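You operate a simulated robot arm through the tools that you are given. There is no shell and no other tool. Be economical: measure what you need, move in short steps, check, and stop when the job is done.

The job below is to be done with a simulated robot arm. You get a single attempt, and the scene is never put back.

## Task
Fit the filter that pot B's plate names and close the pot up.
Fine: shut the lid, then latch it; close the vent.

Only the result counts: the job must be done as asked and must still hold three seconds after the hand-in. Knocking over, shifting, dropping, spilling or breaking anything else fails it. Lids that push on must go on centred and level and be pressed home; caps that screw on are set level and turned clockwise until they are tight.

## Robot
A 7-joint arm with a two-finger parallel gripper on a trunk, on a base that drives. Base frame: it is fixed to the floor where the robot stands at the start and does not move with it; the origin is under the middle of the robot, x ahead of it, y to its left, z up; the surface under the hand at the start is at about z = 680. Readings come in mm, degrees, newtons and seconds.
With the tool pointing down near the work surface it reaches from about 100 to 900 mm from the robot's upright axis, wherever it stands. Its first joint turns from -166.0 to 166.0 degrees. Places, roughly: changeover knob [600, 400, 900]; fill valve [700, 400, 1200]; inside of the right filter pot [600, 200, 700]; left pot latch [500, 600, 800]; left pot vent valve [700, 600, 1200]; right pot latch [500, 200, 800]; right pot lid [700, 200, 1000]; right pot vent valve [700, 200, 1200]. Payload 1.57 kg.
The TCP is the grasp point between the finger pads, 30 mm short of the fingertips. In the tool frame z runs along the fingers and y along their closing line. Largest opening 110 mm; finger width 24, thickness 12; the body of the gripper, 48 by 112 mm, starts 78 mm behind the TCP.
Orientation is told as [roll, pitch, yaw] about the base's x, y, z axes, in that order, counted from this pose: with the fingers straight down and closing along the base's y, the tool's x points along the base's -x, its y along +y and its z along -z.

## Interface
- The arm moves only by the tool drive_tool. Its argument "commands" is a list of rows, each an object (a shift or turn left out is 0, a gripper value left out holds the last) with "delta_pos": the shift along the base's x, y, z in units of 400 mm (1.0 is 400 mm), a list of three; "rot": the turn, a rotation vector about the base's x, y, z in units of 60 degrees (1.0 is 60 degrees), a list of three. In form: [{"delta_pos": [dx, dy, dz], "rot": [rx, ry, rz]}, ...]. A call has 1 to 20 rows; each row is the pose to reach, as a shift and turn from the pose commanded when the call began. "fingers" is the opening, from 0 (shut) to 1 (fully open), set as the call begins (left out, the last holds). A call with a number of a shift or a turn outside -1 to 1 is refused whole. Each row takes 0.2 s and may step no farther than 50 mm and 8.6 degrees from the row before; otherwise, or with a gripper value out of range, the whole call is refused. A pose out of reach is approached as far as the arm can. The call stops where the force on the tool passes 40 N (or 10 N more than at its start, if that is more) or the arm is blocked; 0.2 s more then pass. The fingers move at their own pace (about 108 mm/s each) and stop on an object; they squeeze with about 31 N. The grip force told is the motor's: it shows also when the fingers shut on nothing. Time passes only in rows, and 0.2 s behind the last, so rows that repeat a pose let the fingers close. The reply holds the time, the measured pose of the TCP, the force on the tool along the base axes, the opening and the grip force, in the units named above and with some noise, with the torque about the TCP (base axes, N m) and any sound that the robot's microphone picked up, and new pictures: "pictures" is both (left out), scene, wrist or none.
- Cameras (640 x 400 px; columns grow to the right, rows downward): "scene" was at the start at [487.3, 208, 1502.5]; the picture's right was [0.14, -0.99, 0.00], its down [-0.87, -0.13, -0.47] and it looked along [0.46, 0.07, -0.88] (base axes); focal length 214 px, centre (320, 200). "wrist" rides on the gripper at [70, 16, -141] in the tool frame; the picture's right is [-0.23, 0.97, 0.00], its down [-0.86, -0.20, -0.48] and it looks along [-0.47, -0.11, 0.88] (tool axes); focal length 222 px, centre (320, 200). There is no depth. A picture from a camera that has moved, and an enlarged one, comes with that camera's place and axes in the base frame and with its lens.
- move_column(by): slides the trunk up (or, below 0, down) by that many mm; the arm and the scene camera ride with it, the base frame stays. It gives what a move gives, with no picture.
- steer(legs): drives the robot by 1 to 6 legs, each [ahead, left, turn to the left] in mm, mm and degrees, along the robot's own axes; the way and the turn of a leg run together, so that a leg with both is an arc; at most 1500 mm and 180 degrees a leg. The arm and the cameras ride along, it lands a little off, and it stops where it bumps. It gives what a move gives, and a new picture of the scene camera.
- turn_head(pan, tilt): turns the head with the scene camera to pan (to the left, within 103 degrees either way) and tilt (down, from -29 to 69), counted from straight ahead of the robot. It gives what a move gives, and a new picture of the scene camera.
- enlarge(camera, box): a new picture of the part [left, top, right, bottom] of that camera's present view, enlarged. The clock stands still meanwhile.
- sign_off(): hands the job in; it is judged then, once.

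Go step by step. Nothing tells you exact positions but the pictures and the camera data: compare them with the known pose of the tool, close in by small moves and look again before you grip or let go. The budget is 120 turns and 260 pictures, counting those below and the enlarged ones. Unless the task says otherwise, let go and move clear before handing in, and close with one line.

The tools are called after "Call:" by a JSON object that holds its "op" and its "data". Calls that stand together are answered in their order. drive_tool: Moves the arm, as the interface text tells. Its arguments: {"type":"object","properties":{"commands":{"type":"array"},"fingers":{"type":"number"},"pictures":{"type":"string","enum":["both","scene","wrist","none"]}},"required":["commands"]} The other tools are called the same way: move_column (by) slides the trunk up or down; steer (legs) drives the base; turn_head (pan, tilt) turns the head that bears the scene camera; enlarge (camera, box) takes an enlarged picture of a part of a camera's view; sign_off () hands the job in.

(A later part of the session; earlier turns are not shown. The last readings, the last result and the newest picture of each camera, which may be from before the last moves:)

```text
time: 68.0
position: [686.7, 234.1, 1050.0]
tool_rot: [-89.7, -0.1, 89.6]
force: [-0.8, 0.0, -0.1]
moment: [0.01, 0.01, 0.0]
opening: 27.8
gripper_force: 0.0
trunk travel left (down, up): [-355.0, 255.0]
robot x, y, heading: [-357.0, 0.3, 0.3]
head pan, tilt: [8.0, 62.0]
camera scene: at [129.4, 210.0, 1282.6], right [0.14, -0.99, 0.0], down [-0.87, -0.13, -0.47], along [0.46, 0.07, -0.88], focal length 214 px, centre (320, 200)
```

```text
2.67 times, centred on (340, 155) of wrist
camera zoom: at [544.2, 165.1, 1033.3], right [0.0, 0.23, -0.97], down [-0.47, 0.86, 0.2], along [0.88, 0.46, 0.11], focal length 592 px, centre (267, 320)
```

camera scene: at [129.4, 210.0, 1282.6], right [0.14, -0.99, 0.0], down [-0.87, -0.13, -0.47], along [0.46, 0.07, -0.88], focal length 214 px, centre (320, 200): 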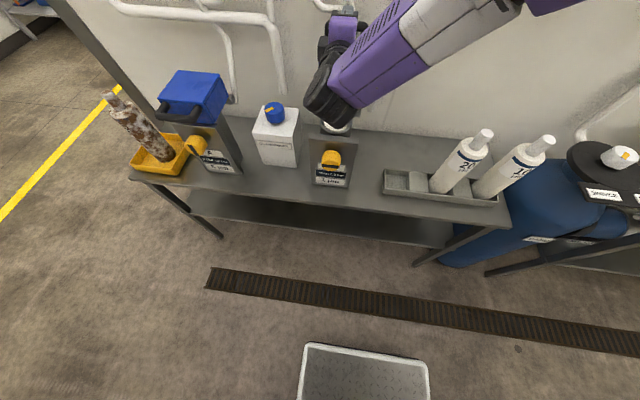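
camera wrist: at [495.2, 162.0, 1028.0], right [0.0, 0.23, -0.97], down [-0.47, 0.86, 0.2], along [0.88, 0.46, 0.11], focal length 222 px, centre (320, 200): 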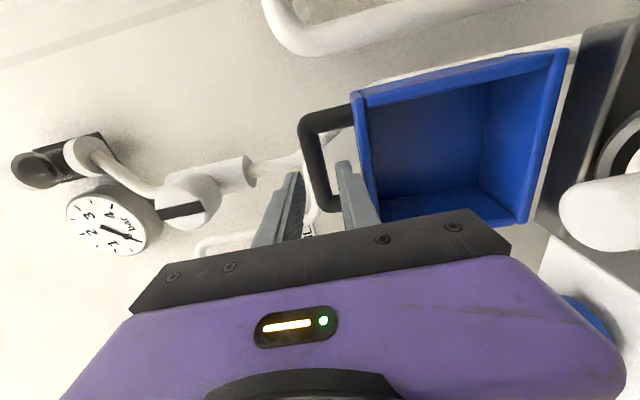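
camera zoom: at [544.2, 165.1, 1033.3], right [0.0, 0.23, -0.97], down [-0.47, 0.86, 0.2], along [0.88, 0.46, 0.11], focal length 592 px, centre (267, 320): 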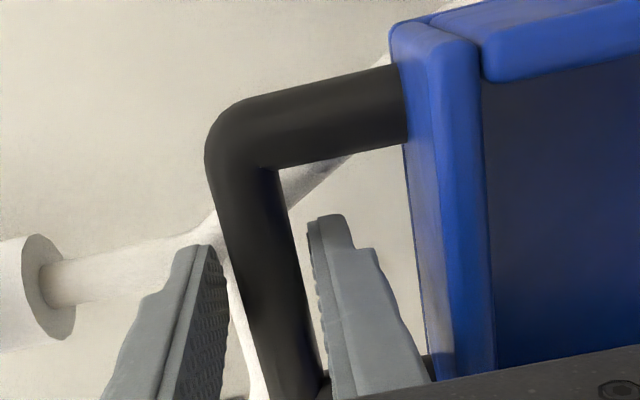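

The bar sits between the fingers, so I'll close on it.

Call:
{"op": "drive_tool", "data": {"commands": [{}, {}, {}], "fingers": 0, "pictures": "wrist"}}

```text
time: 68.8
position: [685.8, 234.0, 1047.8]
tool_rot: [-89.6, -0.2, 89.5]
force: [-3.1, -1.0, -9.1]
moment: [-0.11, 0.06, 0.33]
opening: 17.3
gripper_force: 32.6
trunk travel left (down, up): [-355.0, 255.0]
robot x, y, heading: [-360.3, 0.4, 0.0]
head pan, tilt: [8.0, 62.0]
camera wrist: at [544.0, 165.1, 1032.2], right [-0.01, 0.23, -0.97], down [-0.47, 0.86, 0.2], along [0.88, 0.46, 0.1], focal length 222 px, centre (320, 200)
```

wrist: 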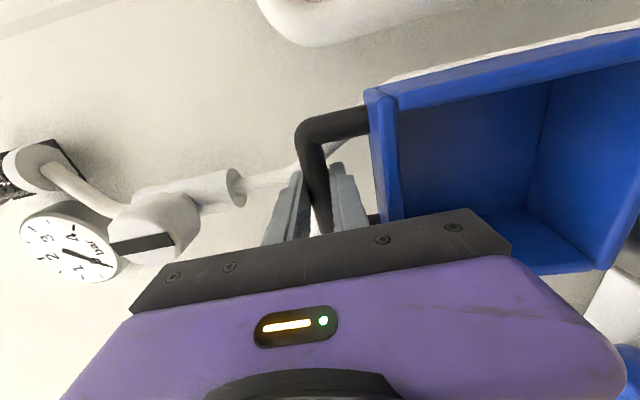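

The bar is gripped at 17 mm. I'll pull the lid along an arc about the hinge at (622, 900), going halfway first.

Call:
{"op": "drive_tool", "data": {"commands": [{"delta_pos": [-0.033, 0, 0.015]}, {"delta_pos": [-0.0655, 0, 0.0268]}, {"delta_pos": [-0.1, 0, 0.036]}, {"delta_pos": [-0.135, 0, 0.042]}, {"delta_pos": [-0.17, 0, 0.0445]}, {"delta_pos": [-0.206, 0, 0.045]}, {"delta_pos": [-0.24, 0, 0.042]}, {"delta_pos": [-0.2765, 0, 0.0357]}]}}

```text
time: 69.9
position: [623.7, 234.9, 1059.3]
tool_rot: [-88.7, 0.1, 89.9]
force: [-0.1, 1.8, -9.0]
moment: [-0.01, 0.13, 0.08]
opening: 17.7
gripper_force: 33.2
trunk travel left (down, up): [-355.0, 255.0]
robot x, y, heading: [-355.9, 0.8, 0.4]
head pan, tilt: [8.0, 62.0]
stopped in row 5: the force on the tool passed its limit at 42 N (the readings are from after the stop); the commanded pose is now the measured one
camera scene: at [129.7, 210.1, 1283.0], right [0.14, -0.99, 0.0], down [-0.87, -0.13, -0.47], along [0.46, 0.07, -0.88], focal length 214 px, centre (320, 200)
camera wrist: at [482.4, 164.7, 1045.6], right [-0.02, 0.23, -0.97], down [-0.47, 0.86, 0.21], along [0.88, 0.46, 0.09], focal length 222 px, centre (320, 200)
```

scene: 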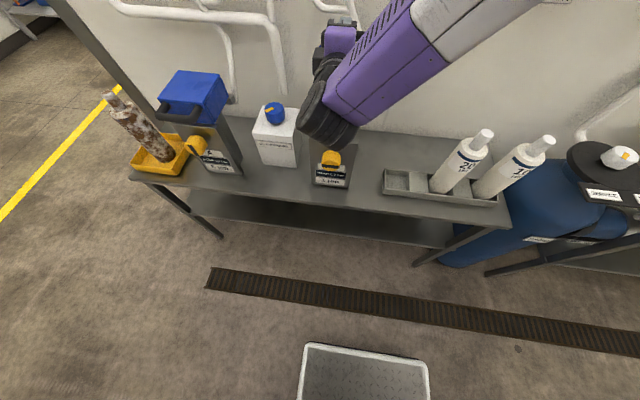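
wrist: 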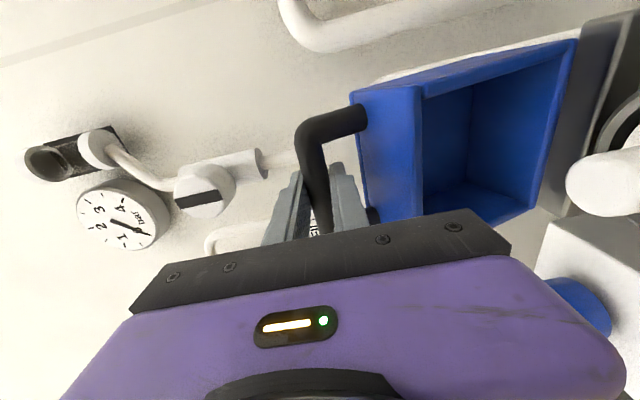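

The lid follows. The residual downward pull says the true arc is a bit lower, so I'll continue with a flatter path.

Call:
{"op": "drive_tool", "data": {"commands": [{"delta_pos": [-0.02, 0, -0.01]}, {"delta_pos": [-0.05, 0, -0.014]}, {"delta_pos": [-0.08, 0, -0.018]}, {"delta_pos": [-0.11, 0, -0.025]}, {"delta_pos": [-0.14, 0, -0.034]}, {"delta_pos": [-0.17, 0, -0.044]}], "pictures": "wrist"}}

```text
time: 71.3
position: [556.0, 234.6, 1042.6]
tool_rot: [-88.9, -0.1, 89.8]
force: [0.8, 4.3, 3.7]
moment: [-0.12, -0.22, 0.07]
opening: 17.7
gripper_force: 32.4
trunk travel left (down, up): [-355.0, 255.0]
robot x, y, heading: [-355.5, 2.6, 0.0]
head pan, tilt: [8.0, 62.0]
camera wrist: at [413.9, 164.7, 1029.0], right [-0.02, 0.23, -0.97], down [-0.47, 0.86, 0.21], along [0.88, 0.46, 0.09], focal length 222 px, centre (320, 200)
```

wrist: 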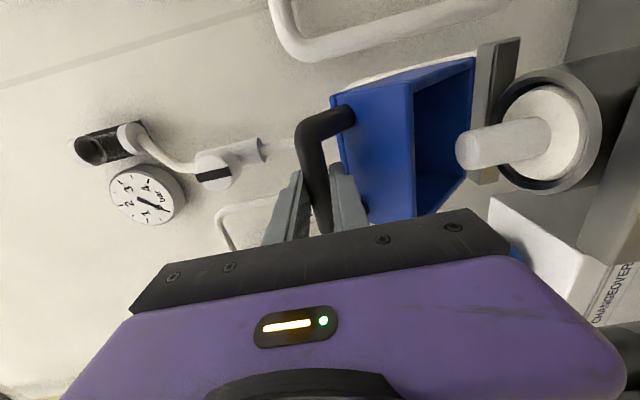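

The lid is past vertical. I'll continue down the arc.

Call:
{"op": "drive_tool", "data": {"commands": [{"delta_pos": [-0.034, 0, -0.012]}, {"delta_pos": [-0.0675, 0, -0.03]}, {"delta_pos": [-0.1, 0, -0.051]}, {"delta_pos": [-0.13, 0, -0.075]}, {"delta_pos": [-0.157, 0, -0.1]}, {"delta_pos": [-0.18, 0, -0.125]}]}}

```text
time: 72.7
position: [486.6, 231.9, 991.3]
tool_rot: [-88.7, 0.1, 89.6]
force: [24.9, 1.0, -18.9]
moment: [0.06, 0.17, -0.03]
opening: 18.0
gripper_force: 32.8
trunk travel left (down, up): [-355.0, 255.0]
robot x, y, heading: [-359.3, -0.5, 0.4]
head pan, tilt: [8.0, 62.0]
camera scene: at [130.7, 210.0, 1282.0], right [0.14, -0.99, 0.0], down [-0.87, -0.13, -0.47], along [0.46, 0.07, -0.88], focal length 214 px, centre (320, 200)
camera wrist: at [344.3, 163.7, 978.5], right [-0.02, 0.23, -0.97], down [-0.47, 0.86, 0.21], along [0.88, 0.46, 0.09], focal length 222 px, centre (320, 200)
```

scene: 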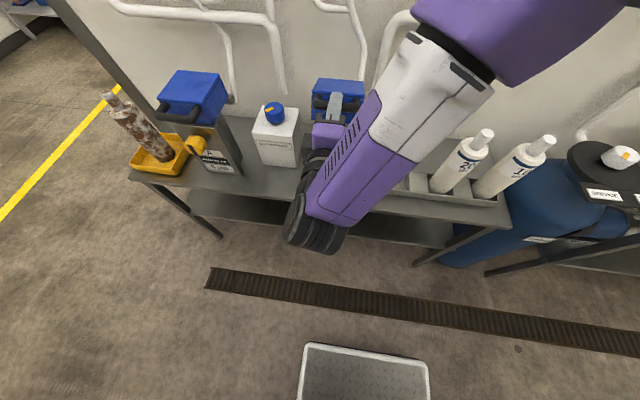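
wrist: 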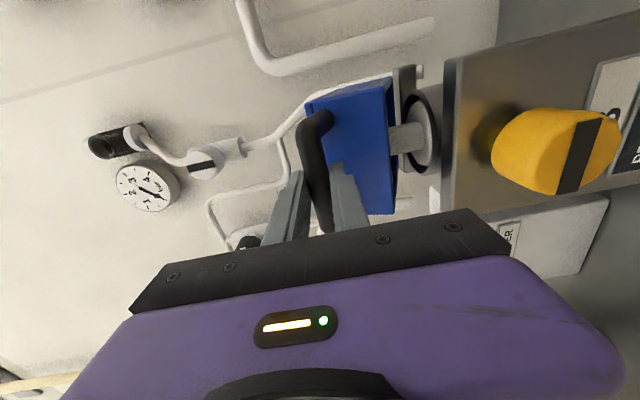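

Forces point inward toward the hinge at about (622, 897), so I'll finish along the tighter arc.

Call:
{"op": "drive_tool", "data": {"commands": [{"delta_pos": [-0.003, 0, -0.02]}, {"delta_pos": [-0.013, 0, -0.038]}, {"delta_pos": [-0.025, 0, -0.055]}, {"delta_pos": [-0.034, 0, -0.073]}, {"delta_pos": [-0.0425, 0, -0.09]}], "pictures": "wrist"}}

```text
time: 73.9
position: [468.0, 232.7, 956.5]
tool_rot: [-88.9, -0.1, 89.7]
force: [-4.4, -12.3, 1.1]
moment: [-0.03, -0.14, -0.12]
opening: 17.8
gripper_force: 32.6
trunk travel left (down, up): [-355.0, 255.0]
robot x, y, heading: [-354.8, -3.6, 0.2]
head pan, tilt: [8.0, 62.0]
camera wrist: at [325.6, 164.0, 942.7], right [-0.02, 0.23, -0.97], down [-0.47, 0.86, 0.21], along [0.88, 0.46, 0.09], focal length 222 px, centre (320, 200)
```

wrist: 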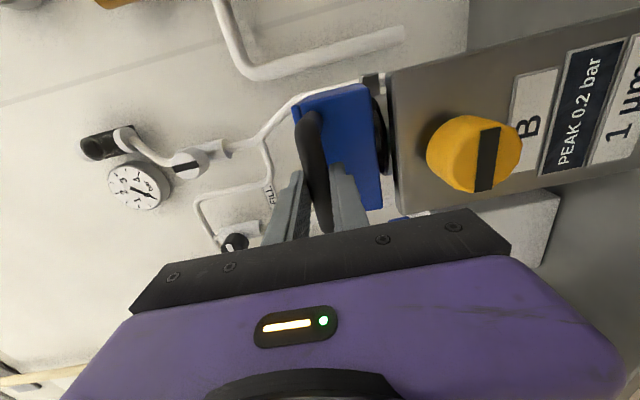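

Nearly closed. I'll continue until contact.

Call:
{"op": "drive_tool", "data": {"commands": [{"delta_pos": [-0.005, 0, -0.015]}, {"delta_pos": [-0.009, 0, -0.03]}, {"delta_pos": [-0.012, 0, -0.045]}, {"delta_pos": [-0.014, 0, -0.06]}, {"delta_pos": [-0.014, 0, -0.075]}]}}

Call:
{"op": "enlarge", "data": {"camera": "scene", "box": [270, 50, 400, 210]}}

```text
time: 75.0
position: [463.9, 234.7, 939.6]
tool_rot: [-89.9, -0.2, 89.0]
force: [-14.1, -6.3, 14.6]
moment: [-0.32, -0.24, -0.01]
opening: 17.6
gripper_force: 32.2
out of reach, approached as far as the arm can: row 5
trunk travel left (down, up): [-355.0, 255.0]
robot x, y, heading: [-359.5, -1.3, 0.3]
head pan, tilt: [8.0, 62.0]
stopped in row 5: the force on the tool passed its limit at 43 N (the readings are from after the stop); the commanded pose is now the measured one
camera scene: at [128.5, 209.5, 1282.9], right [0.14, -0.99, 0.0], down [-0.87, -0.13, -0.47], along [0.47, 0.07, -0.88], focal length 214 px, centre (320, 200)
camera wrist: at [320.2, 167.0, 923.7], right [0.0, 0.23, -0.97], down [-0.46, 0.86, 0.2], along [0.89, 0.45, 0.11], focal length 222 px, centre (320, 200)
```

scene: 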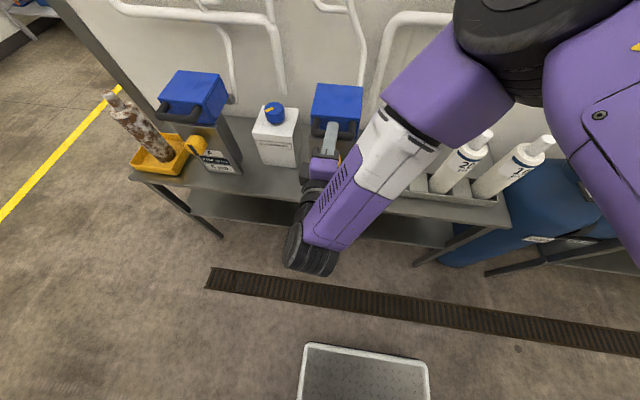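
wrist: 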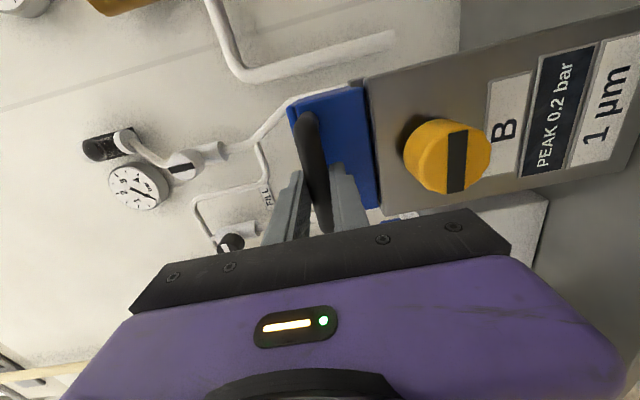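

```text
2.50 times, centred on (335, 130) of scene
camera zoom: at [128.5, 209.5, 1282.9], right [0.14, -0.99, 0.0], down [-0.87, -0.13, -0.47], along [0.47, 0.07, -0.88], focal length 536 px, centre (282, 375)
```

zoom: 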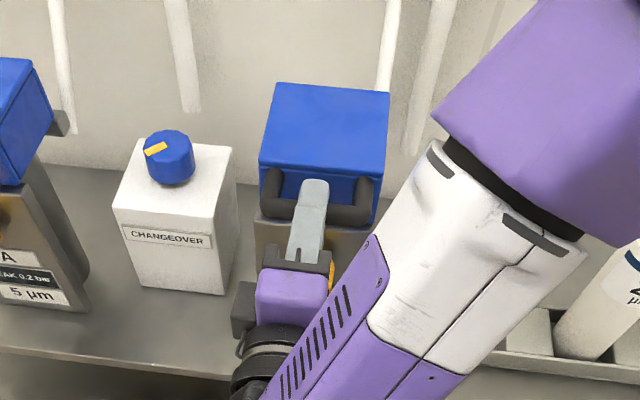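

The lid is down against the pot. I'll release and back the base away to look.

Call:
{"op": "drive_tool", "data": {"commands": [{}, {}, {}], "fingers": 0.32, "pictures": "none"}}

Call:
{"op": "steer", "data": {"legs": [[-150, 0, 0]]}}

Call:
{"op": "enlarge", "data": {"camera": "wrist", "box": [220, 20, 540, 220]}}

```text
time: 75.8
position: [462.2, 235.0, 938.2]
tool_rot: [-89.5, -0.1, 89.0]
force: [-0.5, -0.5, 0.3]
moment: [0.0, 0.01, 0.0]
opening: 35.2
gripper_force: 0.0
trunk travel left (down, up): [-355.0, 255.0]
robot x, y, heading: [-359.0, 2.9, 0.4]
head pan, tilt: [8.0, 62.0]
```

```text
time: 77.2
position: [312.0, 235.3, 938.0]
tool_rot: [-89.5, -0.1, 89.1]
force: [0.3, -1.5, 1.1]
moment: [0.0, 0.0, -0.01]
opening: 35.3
gripper_force: 0.1
trunk travel left (down, up): [-355.0, 255.0]
robot x, y, heading: [-508.9, -0.0, 0.7]
head pan, tilt: [8.0, 62.0]
camera scene: at [-21.8, 210.1, 1282.6], right [0.14, -0.99, 0.0], down [-0.87, -0.13, -0.47], along [0.46, 0.07, -0.88], focal length 214 px, centre (320, 200)
```

scene: 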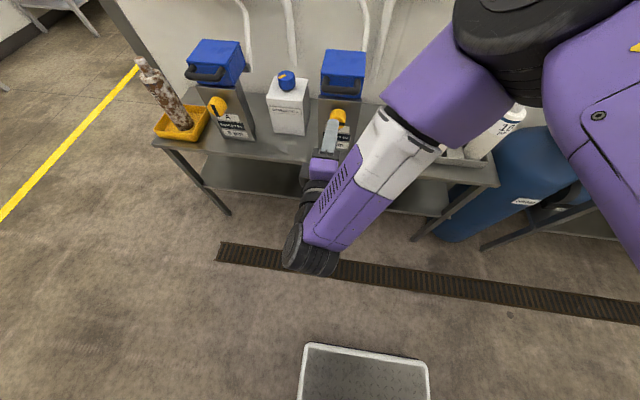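

```text
2.00 times, centred on (380, 120) of wrist
camera zoom: at [169.8, 167.9, 922.4], right [0.0, 0.23, -0.97], down [-0.46, 0.86, 0.21], along [0.89, 0.45, 0.1], focal length 444 px, centre (200, 360)
```

zoom: 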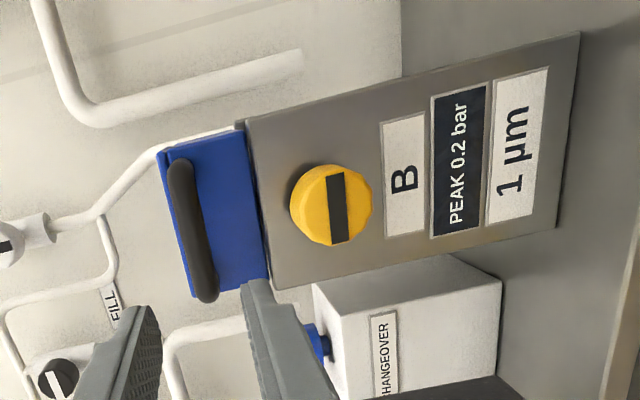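

The lid looks properly shut. The yellow latch is near (460, 229, 848) with its bar horizontal, and A's latched bar is vertical. I'll bring the tool level with it and refine.

Call:
{"op": "drive_tool", "data": {"commands": [{"delta_pos": [0.05, -0.005, -0.08], "rot": [-0.008, 0, 0.01]}, {"delta_pos": [0.08, -0.01, -0.16], "rot": [-0.008, 0, 0.01]}, {"delta_pos": [0.1, -0.012, -0.225], "rot": [-0.008, 0, 0.01]}, {"delta_pos": [0.1, -0.012, -0.225], "rot": [-0.008, 0, 0.01]}], "fingers": 0.72}}

Call:
{"op": "enlarge", "data": {"camera": "wrist", "box": [200, 30, 440, 180]}}

```text
time: 78.2
position: [336.6, 272.2, 876.2]
tool_rot: [-88.4, 0.3, 87.8]
force: [0.2, 0.3, -0.8]
moment: [-0.02, 0.02, -0.02]
opening: 78.9
gripper_force: 0.1
out of reach, approached as far as the arm can: row 1, 2, 3, 4
trunk travel left (down, up): [-355.0, 255.0]
robot x, y, heading: [-505.1, -3.4, 0.4]
head pan, tilt: [8.0, 62.0]
camera scene: at [-21.8, 210.1, 1282.6], right [0.14, -0.99, 0.0], down [-0.87, -0.13, -0.47], along [0.46, 0.07, -0.88], focal length 214 px, centre (320, 200)
camera wrist: at [192.9, 207.1, 865.0], right [-0.02, 0.22, -0.97], down [-0.44, 0.87, 0.21], along [0.9, 0.43, 0.08], focal length 222 px, centre (320, 200)
```

scene: 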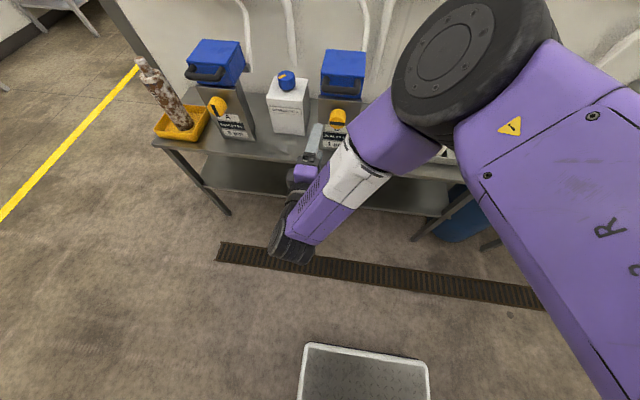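
wrist: 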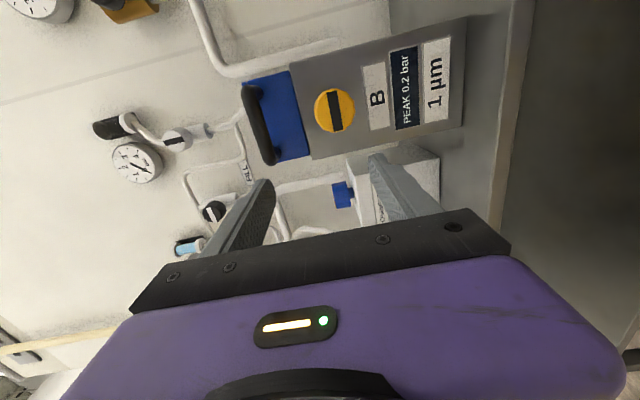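

```text
2.67 times, centred on (320, 105) of wrist
camera zoom: at [192.9, 207.1, 865.0], right [-0.02, 0.22, -0.97], down [-0.44, 0.87, 0.21], along [0.9, 0.43, 0.08], focal length 592 px, centre (320, 453)
```

zoom: 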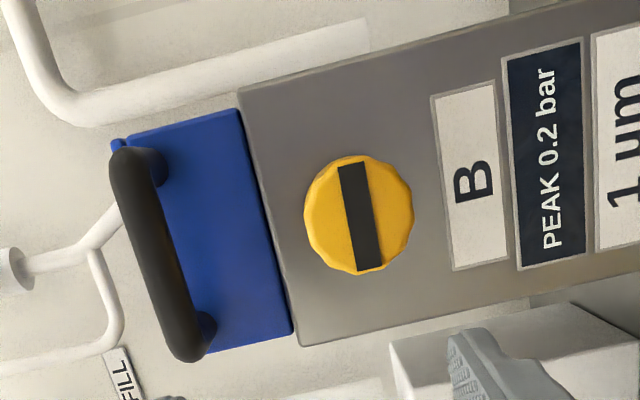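

The target is lower, so I'll lower the trunk 150 mm to match, then realign.

Call:
{"op": "move_column", "data": {"by": -150}}

Call:
{"op": "drive_tool", "data": {"commands": [{"delta_pos": [0.02, -0.04, 0.09], "rot": [-0.02, 0, 0.03]}, {"delta_pos": [0.04, -0.08, 0.18], "rot": [-0.02, 0, 0.03]}, {"delta_pos": [0.05, -0.1075, 0.27], "rot": [-0.02, 0, 0.03]}, {"delta_pos": [0.05, -0.1075, 0.305], "rot": [-0.02, 0, 0.03]}, {"delta_pos": [0.05, -0.1075, 0.305], "rot": [-0.02, 0, 0.03]}]}}

Call:
{"op": "enlarge", "data": {"camera": "wrist", "box": [200, 30, 440, 180]}}

```text
time: 79.9
position: [336.2, 271.3, 726.5]
tool_rot: [-88.4, 0.3, 87.8]
force: [-0.6, 0.2, -0.3]
moment: [0.02, -0.02, -0.01]
opening: 79.0
gripper_force: 0.2
trunk travel left (down, up): [-205.0, 405.0]
robot x, y, heading: [-503.7, -0.7, -0.0]
head pan, tilt: [8.0, 62.0]
```

```text
time: 81.1
position: [356.8, 228.4, 848.7]
tool_rot: [-88.4, 1.6, 89.6]
force: [-0.1, 0.5, -0.2]
moment: [0.0, -0.01, -0.02]
opening: 79.3
gripper_force: 0.0
out of reach, approached as far as the arm can: row 1
trunk travel left (down, up): [-205.0, 405.0]
robot x, y, heading: [-512.6, -1.0, 0.3]
head pan, tilt: [8.0, 62.0]
camera scene: at [-21.7, 210.0, 1132.5], right [0.14, -0.99, 0.0], down [-0.87, -0.13, -0.47], along [0.46, 0.07, -0.88], focal length 214 px, centre (320, 200)
camera wrist: at [215.0, 159.0, 838.8], right [-0.03, 0.2, -0.98], down [-0.47, 0.86, 0.19], along [0.88, 0.46, 0.07], focal length 222 px, centre (320, 200)
```

scene: 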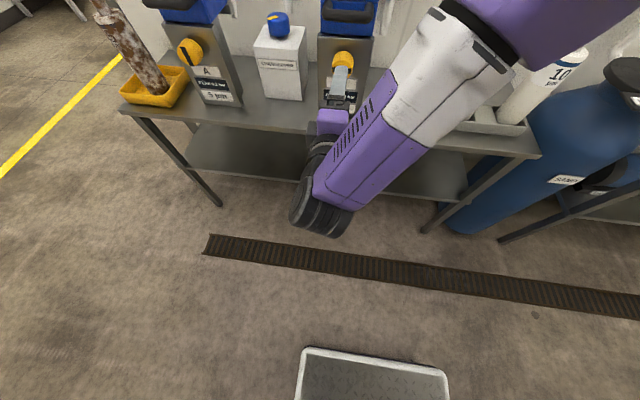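
wrist: 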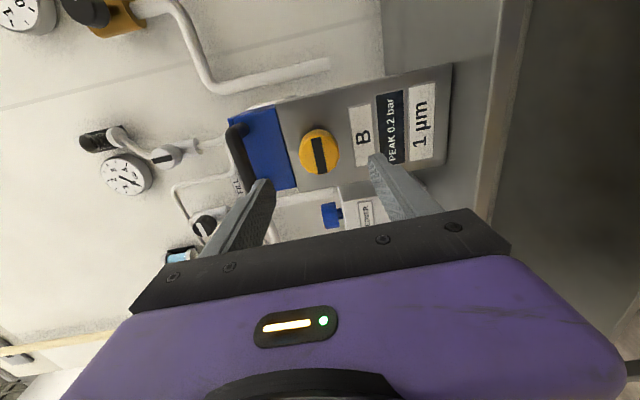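

```text
2.67 times, centred on (320, 105) of wrist
camera zoom: at [215.0, 159.0, 838.8], right [-0.03, 0.2, -0.98], down [-0.47, 0.86, 0.19], along [0.88, 0.46, 0.07], focal length 592 px, centre (320, 453)
```

zoom: 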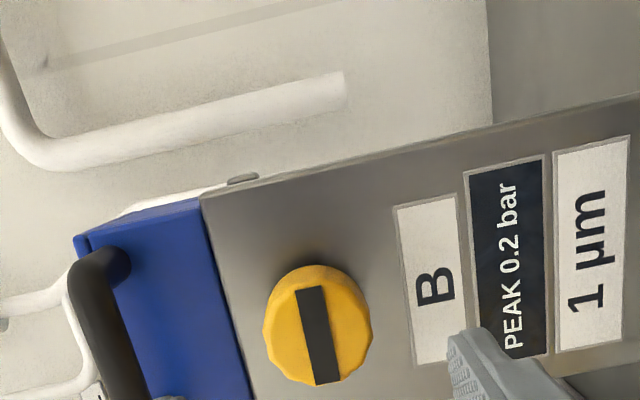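

The knob face is at about (468, 231, 847), some 47 mm across. I'll drive forward 65 mm, straighten the tool, and centre on it.

Call:
{"op": "steer", "data": {"legs": [[60, 0, 0]]}}

Call:
{"op": "drive_tool", "data": {"commands": [{"delta_pos": [0.0, 0.006, -0.004], "rot": [0.027, -0.027, 0]}, {"delta_pos": [0.02, 0.006, -0.004], "rot": [0.027, -0.027, 0]}, {"delta_pos": [0.02, 0.006, -0.004], "rot": [0.027, -0.027, 0]}]}}

Call:
{"op": "enlarge", "data": {"camera": "wrist", "box": [200, 70, 440, 220]}}

```text
time: 82.1
position: [416.9, 229.4, 848.5]
tool_rot: [-88.4, 1.5, 89.7]
force: [1.1, -0.1, 0.5]
moment: [-0.02, 0.01, 0.02]
opening: 79.4
gripper_force: 0.0
trunk travel left (down, up): [-205.0, 405.0]
robot x, y, heading: [-447.3, 0.0, 0.3]
head pan, tilt: [8.0, 62.0]
camera scene: at [38.1, 210.7, 1132.5], right [0.15, -0.99, 0.0], down [-0.87, -0.13, -0.47], along [0.46, 0.07, -0.88], focal length 214 px, centre (320, 200)
```

scene: 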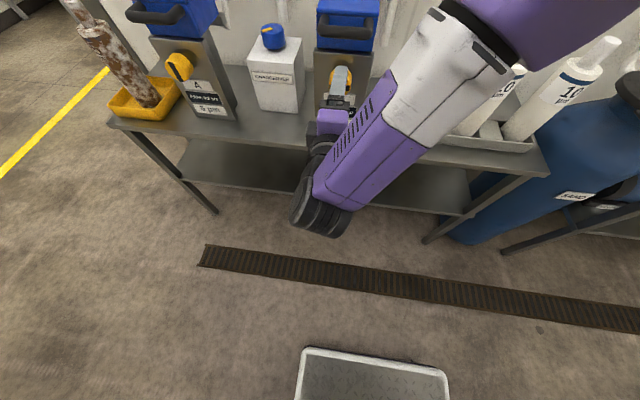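

```text
time: 82.9
position: [424.6, 231.7, 848.1]
tool_rot: [-90.1, -0.2, 89.7]
force: [-0.3, 0.6, 0.1]
moment: [0.01, 0.0, 0.0]
opening: 79.3
gripper_force: 0.2
trunk travel left (down, up): [-205.0, 405.0]
robot x, y, heading: [-447.7, -2.3, 0.5]
head pan, tilt: [8.0, 62.0]
camera scene: at [38.1, 210.7, 1132.5], right [0.15, -0.99, 0.0], down [-0.87, -0.13, -0.47], along [0.46, 0.07, -0.88], focal length 214 px, centre (320, 200)
camera wrist: at [283.2, 162.5, 830.9], right [0.0, 0.23, -0.97], down [-0.47, 0.86, 0.2], along [0.88, 0.46, 0.11], focal length 222 px, centre (320, 200)
```

scene: 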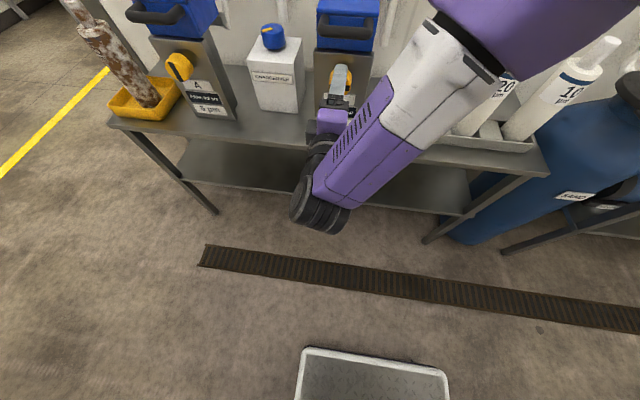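
wrist: 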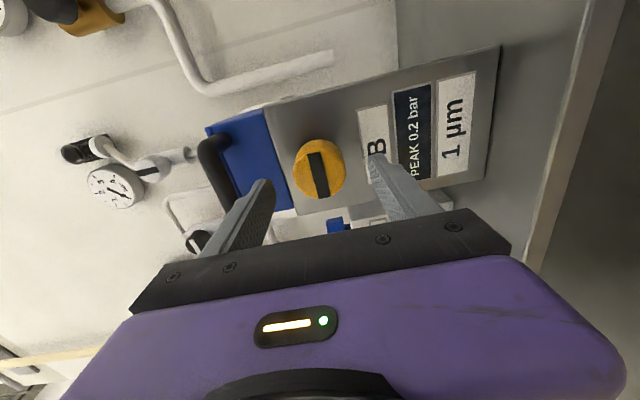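

```text
2.67 times, centred on (320, 145) of wrist
camera zoom: at [283.2, 162.5, 830.9], right [0.0, 0.23, -0.97], down [-0.47, 0.86, 0.2], along [0.88, 0.46, 0.11], focal length 592 px, centre (320, 347)
```

zoom: 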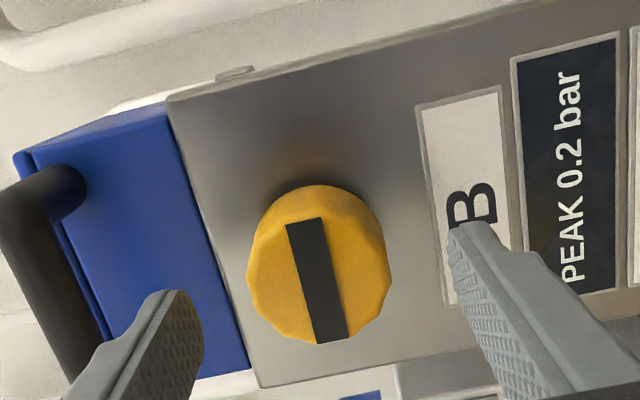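

Well centred. I'll advance 40 mm over the knob with a 66 mm opening, then close.

Call:
{"op": "drive_tool", "data": {"commands": [{"delta_pos": [0.03, 0, 0]}, {"delta_pos": [0.06, 0, 0]}, {"delta_pos": [0.08, 0, 0]}, {"delta_pos": [0.1, 0, 0]}, {"delta_pos": [0.1, 0, 0]}], "fingers": 0.6, "pictures": "wrist"}}

Call:
{"op": "drive_tool", "data": {"commands": [{}, {}, {}, {}], "fingers": 0, "pictures": "wrist"}}

```text
time: 84.1
position: [464.8, 231.1, 847.6]
tool_rot: [-89.8, -0.1, 89.5]
force: [0.0, -0.6, -0.2]
moment: [0.01, -0.02, -0.02]
opening: 66.3
gripper_force: 0.2
trunk travel left (down, up): [-205.0, 405.0]
robot x, y, heading: [-449.1, 2.4, 0.3]
head pan, tilt: [8.0, 62.0]
camera wrist: at [323.5, 163.4, 831.5], right [0.0, 0.23, -0.97], down [-0.47, 0.86, 0.2], along [0.88, 0.46, 0.11], focal length 222 px, centre (320, 200)
```

wrist: 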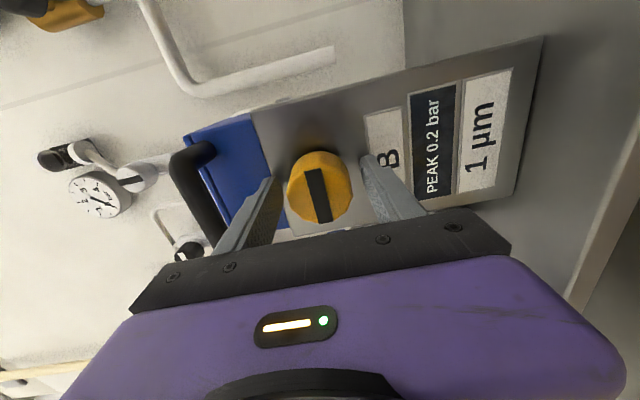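

```text
time: 85.1
position: [465.1, 231.9, 847.5]
tool_rot: [-89.8, -0.1, 89.5]
force: [1.8, 0.0, -0.5]
moment: [-0.01, -0.73, 0.07]
opening: 47.7
gripper_force: 45.4
trunk travel left (down, up): [-205.0, 405.0]
robot x, y, heading: [-448.6, 1.8, -0.0]
head pan, tilt: [8.0, 62.0]
camera wrist: at [323.5, 163.4, 831.7], right [0.0, 0.23, -0.97], down [-0.47, 0.86, 0.2], along [0.88, 0.46, 0.11], focal length 222 px, centre (320, 200)
```

wrist: 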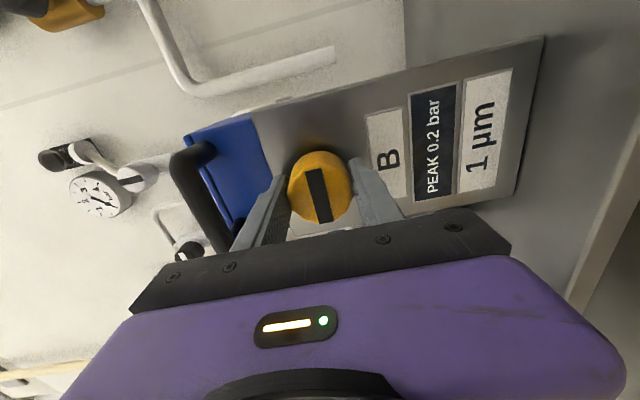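

Firmly gripped. I'll try turning clockwise (seen from the robot) by 24° and watch the torque.

Call:
{"op": "drive_tool", "data": {"commands": [{"rot": [0.1, 0, 0]}, {"rot": [0.2, 0, 0]}, {"rot": [0.3, 0, 0]}, {"rot": [0.4, 0, 0]}, {"rot": [0.4, 0, 0]}], "pictures": "wrist"}}

```text
time: 86.3
position: [464.5, 231.6, 848.5]
tool_rot: [-89.7, -24.2, 89.5]
force: [1.7, 0.1, 0.7]
moment: [-0.44, -0.15, -0.15]
opening: 47.2
gripper_force: 45.4
trunk travel left (down, up): [-205.0, 405.0]
robot x, y, heading: [-446.8, 0.1, 0.3]
head pan, tilt: [8.0, 62.0]
camera wrist: at [323.1, 175.6, 804.8], right [0.0, 0.61, -0.8], down [-0.47, 0.7, 0.53], along [0.88, 0.37, 0.29], focal length 222 px, centre (320, 200)
```

wrist: 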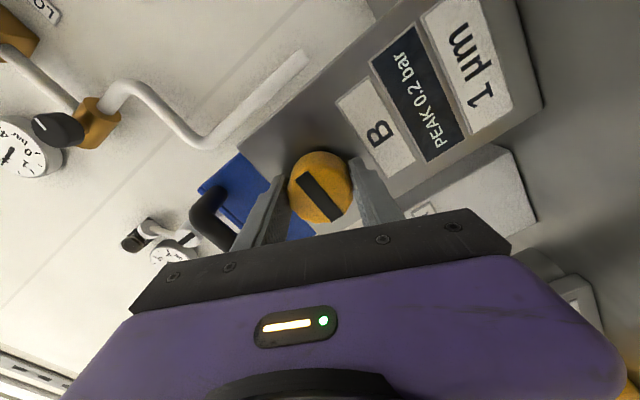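

The knob slipped rather than turned, so clockwise is against its stop. I'll try counterclockwise.

Call:
{"op": "drive_tool", "data": {"commands": [{"rot": [-0.13, 0, 0]}, {"rot": [-0.26, 0, 0]}, {"rot": [-0.4, 0, 0]}, {"rot": [-0.5, 0, 0]}, {"rot": [-0.6, 0, 0]}, {"rot": [-0.7, 0, 0]}, {"rot": [-0.7, 0, 0]}], "pictures": "wrist"}}

```text
time: 87.9
position: [465.1, 232.4, 848.4]
tool_rot: [-90.0, 18.0, 89.5]
force: [1.1, -3.1, 0.6]
moment: [-0.01, -0.84, 1.02]
opening: 47.7
gripper_force: 44.4
trunk travel left (down, up): [-205.0, 405.0]
robot x, y, heading: [-448.7, -0.1, 0.5]
head pan, tilt: [8.0, 62.0]
camera wrist: at [323.1, 161.5, 854.2], right [0.0, -0.08, -1.0], down [-0.47, 0.88, -0.07], along [0.88, 0.47, -0.04], focal length 222 px, centre (320, 200)
```

wrist: 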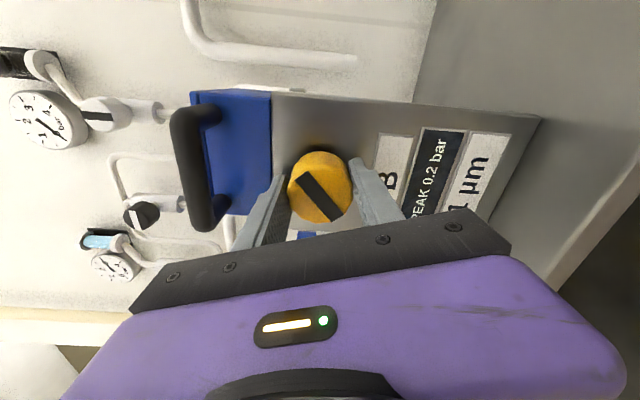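

It turns counterclockwise with the tool, about 45° done. I'll continue.

Call:
{"op": "drive_tool", "data": {"commands": [{"rot": [-0.12, 0, 0]}, {"rot": [-0.24, 0, 0]}, {"rot": [-0.36, 0, 0]}, {"rot": [-0.48, 0, 0]}, {"rot": [-0.6, 0, 0]}, {"rot": [-0.72, 0, 0]}, {"rot": [-0.84, 0, 0]}, {"rot": [-0.84, 0, 0]}], "pictures": "wrist"}}

```text
time: 89.7
position: [456.9, 229.7, 850.4]
tool_rot: [-90.1, 52.7, 89.6]
force: [34.4, 8.2, -5.3]
moment: [0.03, -0.5, 0.83]
opening: 47.5
gripper_force: 44.9
out of reach, approached as far as the arm can: row 5, 6, 7, 8
trunk travel left (down, up): [-205.0, 405.0]
robot x, y, heading: [-449.4, -1.5, 0.5]
head pan, tilt: [8.0, 62.0]
camera wrist: at [315.4, 176.0, 896.0], right [0.0, -0.64, -0.77], down [-0.47, 0.68, -0.56], along [0.88, 0.36, -0.3], focal length 222 px, centre (320, 200)
```

wrist: 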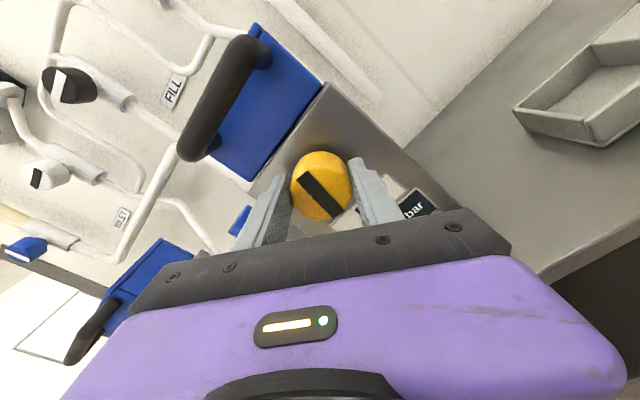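

About 78° has turned and the wrist is at its limit. I'll release, roll back 40°, regrip, and finish the turn.

Call:
{"op": "drive_tool", "data": {"commands": [{}, {}, {}], "fingers": 0.6, "pictures": "none"}}

Call:
{"op": "drive_tool", "data": {"commands": [{"delta_pos": [0.0, 0.003, -0.003], "rot": [0.13, 0, 0]}, {"delta_pos": [0.0, 0.003, -0.003], "rot": [0.26, 0, 0]}, {"delta_pos": [0.02, 0.004, -0.006], "rot": [0.39, 0, 0]}, {"delta_pos": [0.02, 0.004, -0.006], "rot": [0.52, 0, 0]}, {"delta_pos": [0.02, 0.004, -0.006], "rot": [0.65, 0, 0]}, {"delta_pos": [0.02, 0.004, -0.006], "rot": [0.65, 0, 0]}], "pictures": "wrist"}}

Call:
{"op": "enlarge", "data": {"camera": "wrist", "box": [200, 70, 440, 220]}}

```text
time: 90.5
position: [456.4, 229.5, 850.0]
tool_rot: [-90.2, 52.9, 89.7]
force: [-0.4, 0.2, 0.0]
moment: [-0.03, 0.0, -0.02]
opening: 66.0
gripper_force: 0.1
trunk travel left (down, up): [-205.0, 405.0]
robot x, y, heading: [-450.1, 2.6, 0.1]
head pan, tilt: [8.0, 62.0]
```

```text
time: 91.9
position: [463.7, 231.2, 849.9]
tool_rot: [-89.8, 13.7, 89.8]
force: [-0.8, 0.6, 0.5]
moment: [0.0, 0.0, 0.0]
opening: 65.8
gripper_force: 0.1
trunk travel left (down, up): [-205.0, 405.0]
robot x, y, heading: [-452.3, 1.2, 0.5]
head pan, tilt: [8.0, 62.0]
camera wrist: at [322.6, 160.7, 850.5], right [0.0, -0.01, -1.0], down [-0.47, 0.88, -0.01], along [0.88, 0.47, -0.01], focal length 222 px, centre (320, 200)
```

wrist: 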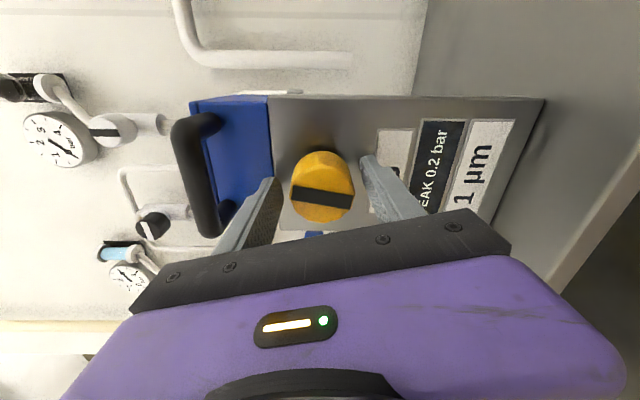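

```text
2.67 times, centred on (320, 145) of wrist
camera zoom: at [322.6, 160.7, 850.5], right [0.0, -0.01, -1.0], down [-0.47, 0.88, -0.01], along [0.88, 0.47, -0.01], focal length 592 px, centre (320, 347)
```

zoom: 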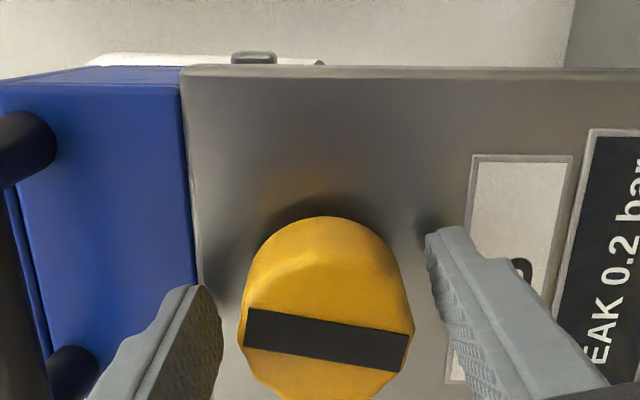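

Stripe is about 10° short of vertical. I'll regrip and turn until the stop.

Call:
{"op": "drive_tool", "data": {"commands": [{}, {}, {}, {}], "fingers": 0, "pictures": "none"}}

Call:
{"op": "drive_tool", "data": {"commands": [{"rot": [-0.1, 0, 0]}, {"rot": [-0.2, 0, 0]}, {"rot": [-0.3, 0, 0]}, {"rot": [-0.4, 0, 0]}, {"rot": [-0.4, 0, 0]}], "pictures": "none"}}

Call:
{"op": "enlarge", "data": {"camera": "wrist", "box": [200, 70, 440, 220]}}

```text
time: 92.9
position: [464.2, 230.2, 847.2]
tool_rot: [-89.7, 13.8, 89.6]
force: [-0.3, -2.4, -12.0]
moment: [-0.03, -1.21, 0.34]
opening: 47.9
gripper_force: 45.0
trunk travel left (down, up): [-205.0, 405.0]
robot x, y, heading: [-446.8, 0.8, 0.2]
head pan, tilt: [8.0, 62.0]
```

```text
time: 94.1
position: [463.8, 232.5, 848.4]
tool_rot: [-89.9, 37.9, 89.6]
force: [0.0, -4.4, -17.4]
moment: [0.77, -0.99, 0.22]
opening: 48.0
gripper_force: 45.4
trunk travel left (down, up): [-205.0, 405.0]
robot x, y, heading: [-444.7, -1.4, 0.2]
head pan, tilt: [8.0, 62.0]
```

```text
2.67 times, centred on (320, 145) of wrist
camera zoom: at [322.9, 167.4, 878.9], right [0.0, -0.42, -0.91], down [-0.47, 0.8, -0.37], along [0.88, 0.43, -0.2], focal length 592 px, centre (320, 347)
```

zoom: 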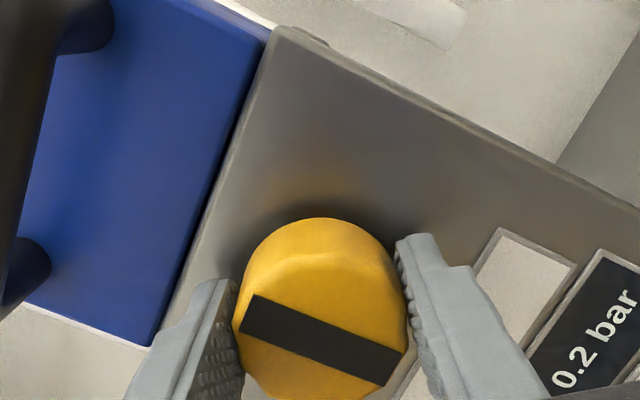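

Torque rose with slip, so the latch is at its stop. I'll release, roll back, and withdraw to look.

Call:
{"op": "drive_tool", "data": {"commands": [{}, {}, {}], "fingers": 0.65, "pictures": "none"}}

Call:
{"op": "steer", "data": {"legs": [[-100, 0, 0]]}}

Call:
{"op": "drive_tool", "data": {"commands": [{"rot": [0.13, 0, 0]}, {"rot": [0.26, 0, 0]}, {"rot": [0.39, 0, 0]}, {"rot": [0.52, 0, 0]}, {"rot": [0.633, 0, 0]}, {"rot": [0.633, 0, 0]}], "pictures": "wrist"}}

Call:
{"op": "enlarge", "data": {"camera": "wrist", "box": [160, 30, 480, 230]}}

```text
time: 94.9
position: [465.0, 231.7, 850.4]
tool_rot: [-90.0, 37.7, 89.6]
force: [0.1, 0.3, -0.5]
moment: [-0.03, -0.03, -0.04]
opening: 71.5
gripper_force: 0.0
trunk travel left (down, up): [-205.0, 405.0]
robot x, y, heading: [-443.8, -0.7, 0.3]
head pan, tilt: [8.0, 62.0]
```

```text
time: 96.0
position: [362.5, 233.0, 849.9]
tool_rot: [-90.0, 37.9, 89.7]
force: [-0.6, 0.5, 0.6]
moment: [-0.01, -0.02, 0.01]
opening: 71.5
gripper_force: 0.0
trunk travel left (down, up): [-205.0, 405.0]
robot x, y, heading: [-550.7, -2.3, 0.4]
head pan, tilt: [8.0, 62.0]
camera scene: at [-63.2, 210.5, 1132.6], right [0.15, -0.99, 0.0], down [-0.87, -0.13, -0.47], along [0.46, 0.07, -0.88], focal length 214 px, centre (320, 200)
```

scene: 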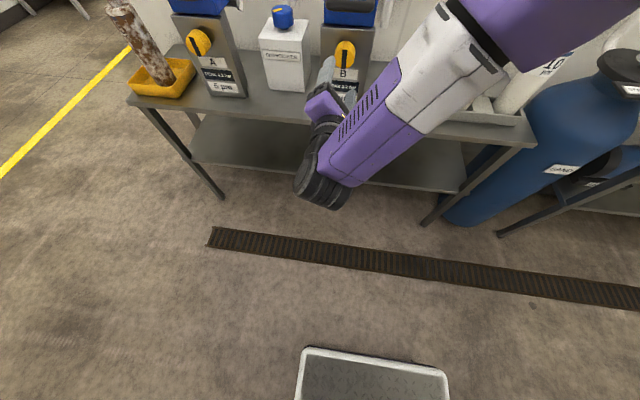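

```text
time: 97.4
position: [363.1, 231.4, 849.9]
tool_rot: [-89.8, -0.4, 89.6]
force: [0.6, -0.1, 0.2]
moment: [-0.03, 0.01, 0.01]
opening: 71.5
gripper_force: 0.1
trunk travel left (down, up): [-205.0, 405.0]
robot x, y, heading: [-550.0, 0.2, 0.5]
head pan, tilt: [8.0, 62.0]
camera wrist: at [221.3, 163.0, 833.8], right [0.0, 0.23, -0.97], down [-0.47, 0.86, 0.21], along [0.88, 0.46, 0.11], focal length 222 px, centre (320, 200)
```

wrist: 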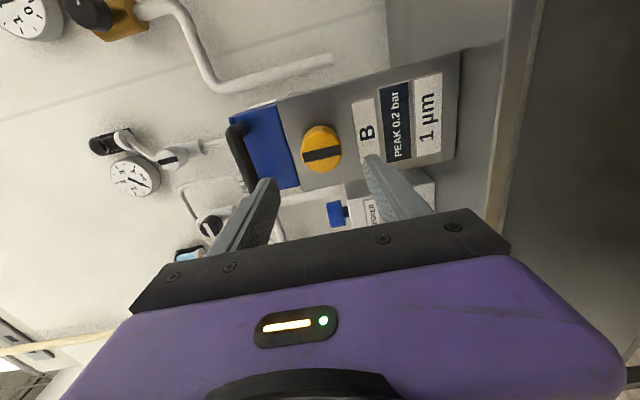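

```text
2.00 times, centred on (320, 130) of wrist
camera zoom: at [221.3, 163.0, 833.8], right [0.0, 0.23, -0.97], down [-0.47, 0.86, 0.21], along [0.88, 0.46, 0.11], focal length 444 px, centre (320, 340)
```

zoom: 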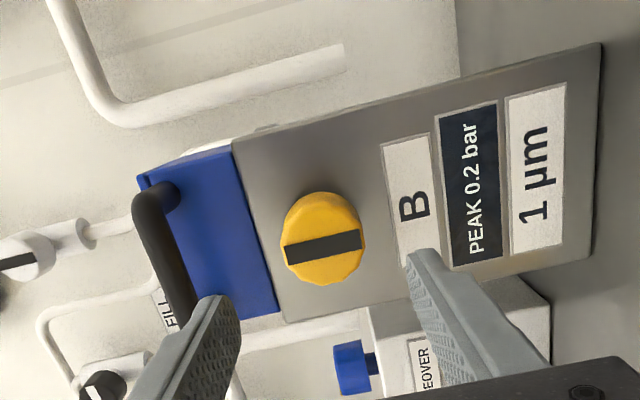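

The latch is vertical, same as A's. The vent knob comes out at about (675, 231, 1172), so I'll raise the trunk to match its height and drive in part way.

Call:
{"op": "move_column", "data": {"by": 300}}

Call:
{"op": "steer", "data": {"legs": [[130, 0, 0]]}}

Call:
{"op": "drive_tool", "data": {"commands": [{"delta_pos": [0.05, 0, 0.03]}, {"delta_pos": [0.1, 0, 0.055]}, {"delta_pos": [0.15, 0, 0.055]}, {"delta_pos": [0.2, 0, 0.055]}, {"delta_pos": [0.2, 0, 0.055]}]}}

Call:
{"op": "enlarge", "data": {"camera": "wrist", "box": [200, 60, 440, 210]}}

```text
time: 100.4
position: [363.1, 233.1, 1149.5]
tool_rot: [-89.9, -0.3, 89.6]
force: [-0.2, -0.1, -0.4]
moment: [-0.01, 0.01, 0.01]
opening: 71.4
gripper_force: 0.0
trunk travel left (down, up): [-505.0, 105.0]
robot x, y, heading: [-548.2, 2.6, 0.5]
head pan, tilt: [8.0, 62.0]
```

```text
time: 101.7
position: [492.8, 234.0, 1149.7]
tool_rot: [-89.9, -0.2, 89.8]
force: [-1.0, -0.4, 0.7]
moment: [0.01, -0.01, 0.03]
opening: 71.6
gripper_force: 0.1
trunk travel left (down, up): [-505.0, 105.0]
robot x, y, heading: [-417.3, -1.5, 0.8]
head pan, tilt: [8.0, 62.0]
camera scene: at [67.7, 211.6, 1432.6], right [0.15, -0.99, 0.0], down [-0.87, -0.13, -0.47], along [0.46, 0.07, -0.88], focal length 214 px, centre (320, 200)
```

scene: 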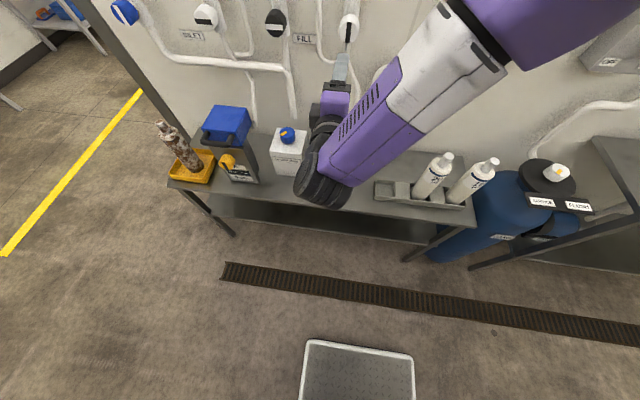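

```text
time: 102.9
position: [573.5, 233.6, 1171.9]
tool_rot: [-89.4, -0.3, 89.3]
force: [0.1, 0.2, -0.6]
moment: [0.0, 0.0, 0.03]
opening: 71.6
gripper_force: 0.0
trunk travel left (down, up): [-505.0, 105.0]
robot x, y, heading: [-418.8, 4.1, 0.7]
head pan, tilt: [8.0, 62.0]
camera scene: at [67.9, 211.6, 1432.6], right [0.15, -0.99, 0.0], down [-0.87, -0.13, -0.47], along [0.46, 0.07, -0.88], focal length 214 px, centre (320, 200)
camera wrist: at [431.5, 166.3, 1157.2], right [-0.01, 0.23, -0.97], down [-0.47, 0.86, 0.21], along [0.89, 0.45, 0.1], focal length 222 px, centre (320, 200)
```

scene: 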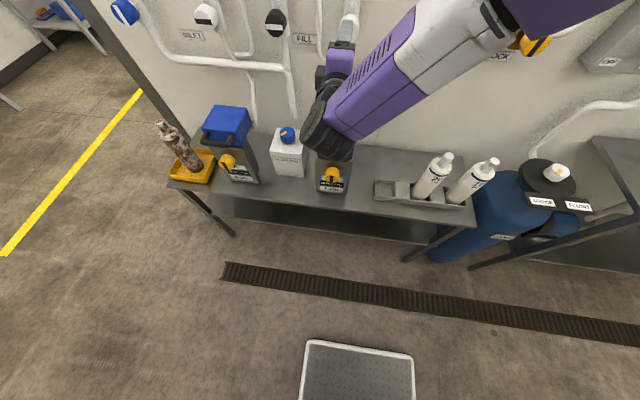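
wrist: 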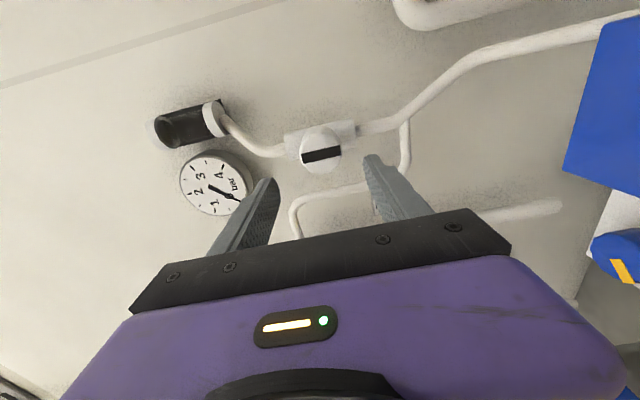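

```text
2.67 times, centred on (320, 135) of wrist
camera zoom: at [431.5, 166.3, 1157.2], right [-0.01, 0.23, -0.97], down [-0.47, 0.86, 0.21], along [0.89, 0.45, 0.1], focal length 592 px, centre (320, 373)
```

zoom: 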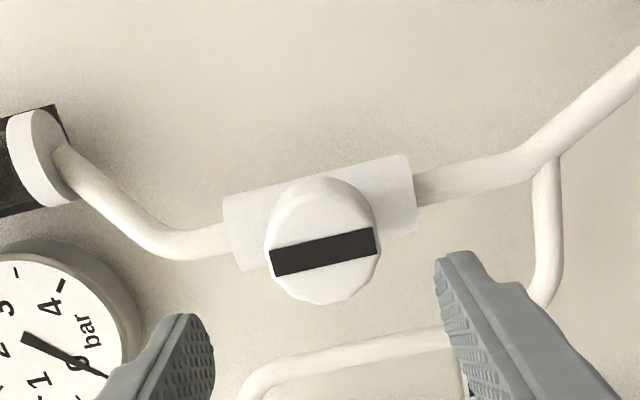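

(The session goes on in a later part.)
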